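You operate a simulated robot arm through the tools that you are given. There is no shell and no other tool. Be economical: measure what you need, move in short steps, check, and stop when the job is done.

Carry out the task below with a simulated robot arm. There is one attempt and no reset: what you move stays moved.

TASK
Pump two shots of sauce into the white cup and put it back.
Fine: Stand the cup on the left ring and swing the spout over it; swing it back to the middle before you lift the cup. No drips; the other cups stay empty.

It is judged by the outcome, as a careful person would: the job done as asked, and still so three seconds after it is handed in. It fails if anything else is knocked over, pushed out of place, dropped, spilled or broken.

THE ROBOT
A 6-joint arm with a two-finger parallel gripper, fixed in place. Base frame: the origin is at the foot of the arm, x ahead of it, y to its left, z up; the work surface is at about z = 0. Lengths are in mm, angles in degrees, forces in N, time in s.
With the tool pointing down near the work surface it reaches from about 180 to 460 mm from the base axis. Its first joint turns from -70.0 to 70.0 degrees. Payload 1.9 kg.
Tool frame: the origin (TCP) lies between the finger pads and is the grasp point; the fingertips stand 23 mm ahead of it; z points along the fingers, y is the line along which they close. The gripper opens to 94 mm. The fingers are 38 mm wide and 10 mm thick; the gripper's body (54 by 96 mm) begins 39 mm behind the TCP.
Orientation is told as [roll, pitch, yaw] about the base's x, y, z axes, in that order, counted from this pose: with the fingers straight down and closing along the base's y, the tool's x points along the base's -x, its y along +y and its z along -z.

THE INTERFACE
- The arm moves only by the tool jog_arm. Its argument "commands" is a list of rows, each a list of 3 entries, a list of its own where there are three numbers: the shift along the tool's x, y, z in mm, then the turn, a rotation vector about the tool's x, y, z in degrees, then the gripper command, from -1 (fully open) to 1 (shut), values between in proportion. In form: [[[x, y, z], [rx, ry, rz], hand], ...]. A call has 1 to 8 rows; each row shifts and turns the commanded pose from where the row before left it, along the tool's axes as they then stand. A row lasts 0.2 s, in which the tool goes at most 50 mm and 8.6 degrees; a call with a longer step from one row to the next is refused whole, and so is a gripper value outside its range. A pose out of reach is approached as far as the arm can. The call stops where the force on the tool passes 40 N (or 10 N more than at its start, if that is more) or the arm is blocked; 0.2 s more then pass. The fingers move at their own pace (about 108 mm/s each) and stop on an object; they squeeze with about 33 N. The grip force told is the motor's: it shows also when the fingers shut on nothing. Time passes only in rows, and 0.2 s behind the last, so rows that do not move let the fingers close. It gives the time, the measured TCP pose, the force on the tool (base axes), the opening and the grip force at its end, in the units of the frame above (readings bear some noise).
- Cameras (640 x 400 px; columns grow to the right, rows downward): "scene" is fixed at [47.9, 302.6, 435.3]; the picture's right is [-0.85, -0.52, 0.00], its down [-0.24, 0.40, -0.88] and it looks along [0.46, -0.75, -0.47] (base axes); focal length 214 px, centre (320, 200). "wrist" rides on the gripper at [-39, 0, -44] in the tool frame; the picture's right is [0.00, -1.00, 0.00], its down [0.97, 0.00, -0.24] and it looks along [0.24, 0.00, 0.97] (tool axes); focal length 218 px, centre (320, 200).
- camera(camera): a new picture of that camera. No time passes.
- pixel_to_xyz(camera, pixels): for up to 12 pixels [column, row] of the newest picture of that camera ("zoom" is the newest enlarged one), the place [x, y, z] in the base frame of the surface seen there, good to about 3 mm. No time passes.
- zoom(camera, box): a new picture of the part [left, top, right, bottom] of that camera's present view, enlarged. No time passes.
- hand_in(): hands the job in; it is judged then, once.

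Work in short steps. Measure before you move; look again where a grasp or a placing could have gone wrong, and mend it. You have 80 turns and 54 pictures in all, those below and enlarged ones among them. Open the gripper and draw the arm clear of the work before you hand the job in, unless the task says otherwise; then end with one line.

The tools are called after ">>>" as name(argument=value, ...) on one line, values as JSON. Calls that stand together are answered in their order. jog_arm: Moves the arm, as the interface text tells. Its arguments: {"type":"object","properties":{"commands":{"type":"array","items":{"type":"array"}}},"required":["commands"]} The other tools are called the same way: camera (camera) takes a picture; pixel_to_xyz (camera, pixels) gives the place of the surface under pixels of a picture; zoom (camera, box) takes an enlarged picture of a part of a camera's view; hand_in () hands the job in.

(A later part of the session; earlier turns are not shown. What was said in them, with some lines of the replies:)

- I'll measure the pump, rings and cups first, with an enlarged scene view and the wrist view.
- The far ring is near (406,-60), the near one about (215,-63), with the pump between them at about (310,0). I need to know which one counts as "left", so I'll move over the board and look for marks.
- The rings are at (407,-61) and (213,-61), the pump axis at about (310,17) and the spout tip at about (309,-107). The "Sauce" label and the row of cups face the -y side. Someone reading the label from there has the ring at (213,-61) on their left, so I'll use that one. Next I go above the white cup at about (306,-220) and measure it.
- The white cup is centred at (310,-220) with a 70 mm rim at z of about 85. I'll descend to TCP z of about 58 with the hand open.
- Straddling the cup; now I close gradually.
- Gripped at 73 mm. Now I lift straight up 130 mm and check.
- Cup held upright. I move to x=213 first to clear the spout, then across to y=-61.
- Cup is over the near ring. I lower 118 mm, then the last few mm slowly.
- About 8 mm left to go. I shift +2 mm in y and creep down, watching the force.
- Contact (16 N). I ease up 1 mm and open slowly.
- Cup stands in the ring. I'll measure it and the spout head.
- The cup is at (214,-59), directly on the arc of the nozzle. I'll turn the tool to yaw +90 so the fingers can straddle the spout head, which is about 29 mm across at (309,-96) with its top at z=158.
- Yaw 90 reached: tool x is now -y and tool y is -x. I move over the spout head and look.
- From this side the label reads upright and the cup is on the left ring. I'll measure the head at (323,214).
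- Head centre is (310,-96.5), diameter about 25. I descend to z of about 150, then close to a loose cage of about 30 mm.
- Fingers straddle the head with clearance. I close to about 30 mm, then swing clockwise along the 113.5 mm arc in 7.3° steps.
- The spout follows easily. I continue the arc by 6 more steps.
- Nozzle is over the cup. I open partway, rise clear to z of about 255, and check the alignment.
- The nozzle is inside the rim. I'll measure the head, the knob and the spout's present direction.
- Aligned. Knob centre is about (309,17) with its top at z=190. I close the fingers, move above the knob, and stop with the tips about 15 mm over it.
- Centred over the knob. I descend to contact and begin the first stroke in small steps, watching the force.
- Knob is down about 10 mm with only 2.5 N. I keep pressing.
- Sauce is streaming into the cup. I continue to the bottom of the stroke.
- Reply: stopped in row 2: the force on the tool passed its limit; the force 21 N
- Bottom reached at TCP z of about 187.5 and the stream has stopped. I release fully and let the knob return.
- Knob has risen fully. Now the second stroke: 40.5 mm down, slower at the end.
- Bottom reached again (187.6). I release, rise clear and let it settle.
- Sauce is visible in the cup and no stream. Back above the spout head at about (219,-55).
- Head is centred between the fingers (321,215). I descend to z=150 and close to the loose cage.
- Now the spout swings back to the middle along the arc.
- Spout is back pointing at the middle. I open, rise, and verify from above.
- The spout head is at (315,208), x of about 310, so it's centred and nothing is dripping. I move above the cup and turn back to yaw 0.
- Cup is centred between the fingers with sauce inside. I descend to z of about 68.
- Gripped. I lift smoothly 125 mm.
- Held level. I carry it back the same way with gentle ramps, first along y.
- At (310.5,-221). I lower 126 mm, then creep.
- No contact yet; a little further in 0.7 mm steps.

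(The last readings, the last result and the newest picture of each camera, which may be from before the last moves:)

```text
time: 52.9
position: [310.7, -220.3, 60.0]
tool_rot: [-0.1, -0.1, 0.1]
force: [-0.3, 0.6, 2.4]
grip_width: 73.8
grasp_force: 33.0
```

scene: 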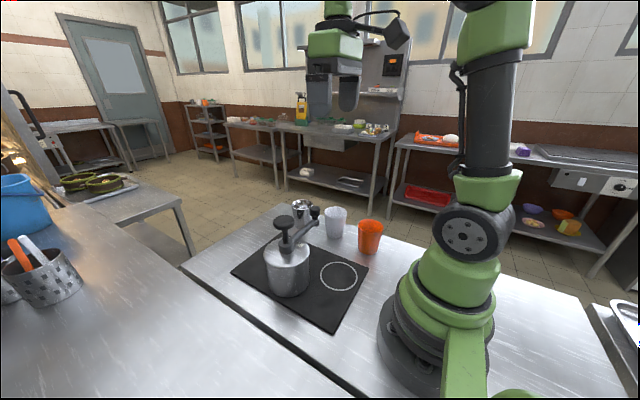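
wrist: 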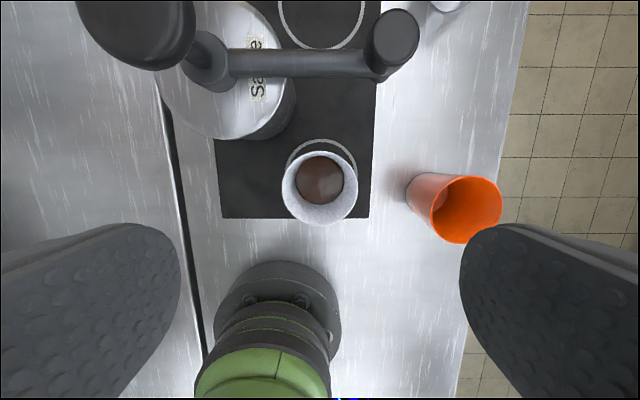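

Light contact (2.4 N). I release gradually and then rise.

>>> jog_arm(commands=[[[0, 0, 0], [0, 0, 0], -0.5], [[0, 0, 0], [0, 0, 0], -0.6], [[0, 0, 0], [0, 0, 0], -0.75], [[0, 0, 0], [0, 0, 0], -1], [[0, 0, 0], [0, 0, 0], -1]])

>>> jog_arm(commands=[[[0, 0, -15], [0, 0, 0], -1], [[0, 0, -40], [0, 0, 0], -1], [[0, 0, -45], [0, 0, 0], -1], [[0, 0, -45], [0, 0, 0], -1], [[0, 0, -45], [0, 0, 0], -1], [[0, 0, -40], [0, 0, 0], -1], [[0, 0, -40], [0, 0, 0], -1], [[0, 0, 0], [0, 0, 0], -1]])

>>> camera(camera="wrist")

>>> zoom(camera="scene", box=[230, 160, 420, 310])

```text
time: 54.1
position: [310.3, -219.0, 60.0]
tool_rot: [-0.1, -0.1, 0.1]
force: [-0.3, -0.8, 0.2]
grip_width: 93.7
grasp_force: 0.1
```

```text
time: 55.9
position: [308.1, -220.7, 330.9]
tool_rot: [0.0, -0.1, 0.2]
force: [1.1, 0.9, -0.3]
grip_width: 94.1
grasp_force: 0.0
```

```text
19 pictures are left
```

wrist: 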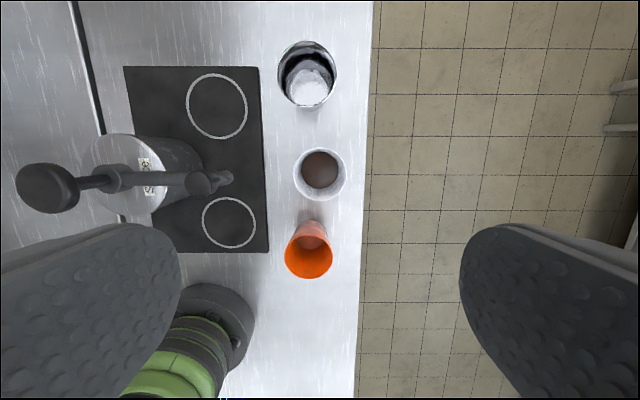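

```text
2.67 times, centred on (325, 235) of scene
```

zoom: 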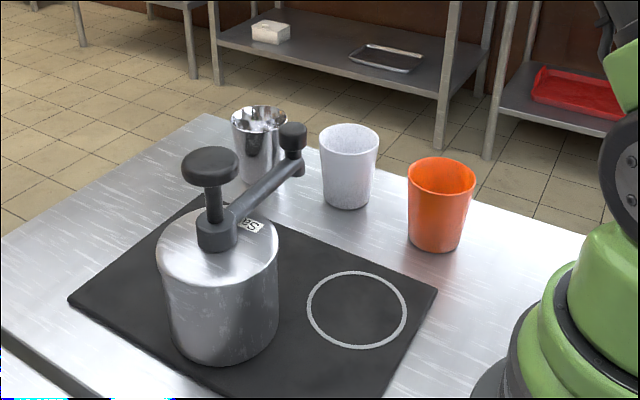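

The white cup is back in its place with the sauce in it. The spout is in the middle, there are no drips on the mat, the other cups look untouched, and the arm is clear and open, so I hand in.

>>> hand_in()

```text
The job is handed in.
```

I pumped two full strokes of sauce into the white cup on the left ring, swung the spout back to the middle and returned the cup to its place, with no drips seen and the other cups untouched; I took "left" as seen by someone reading the "Sauce" label, which is the ring nearer the arm.
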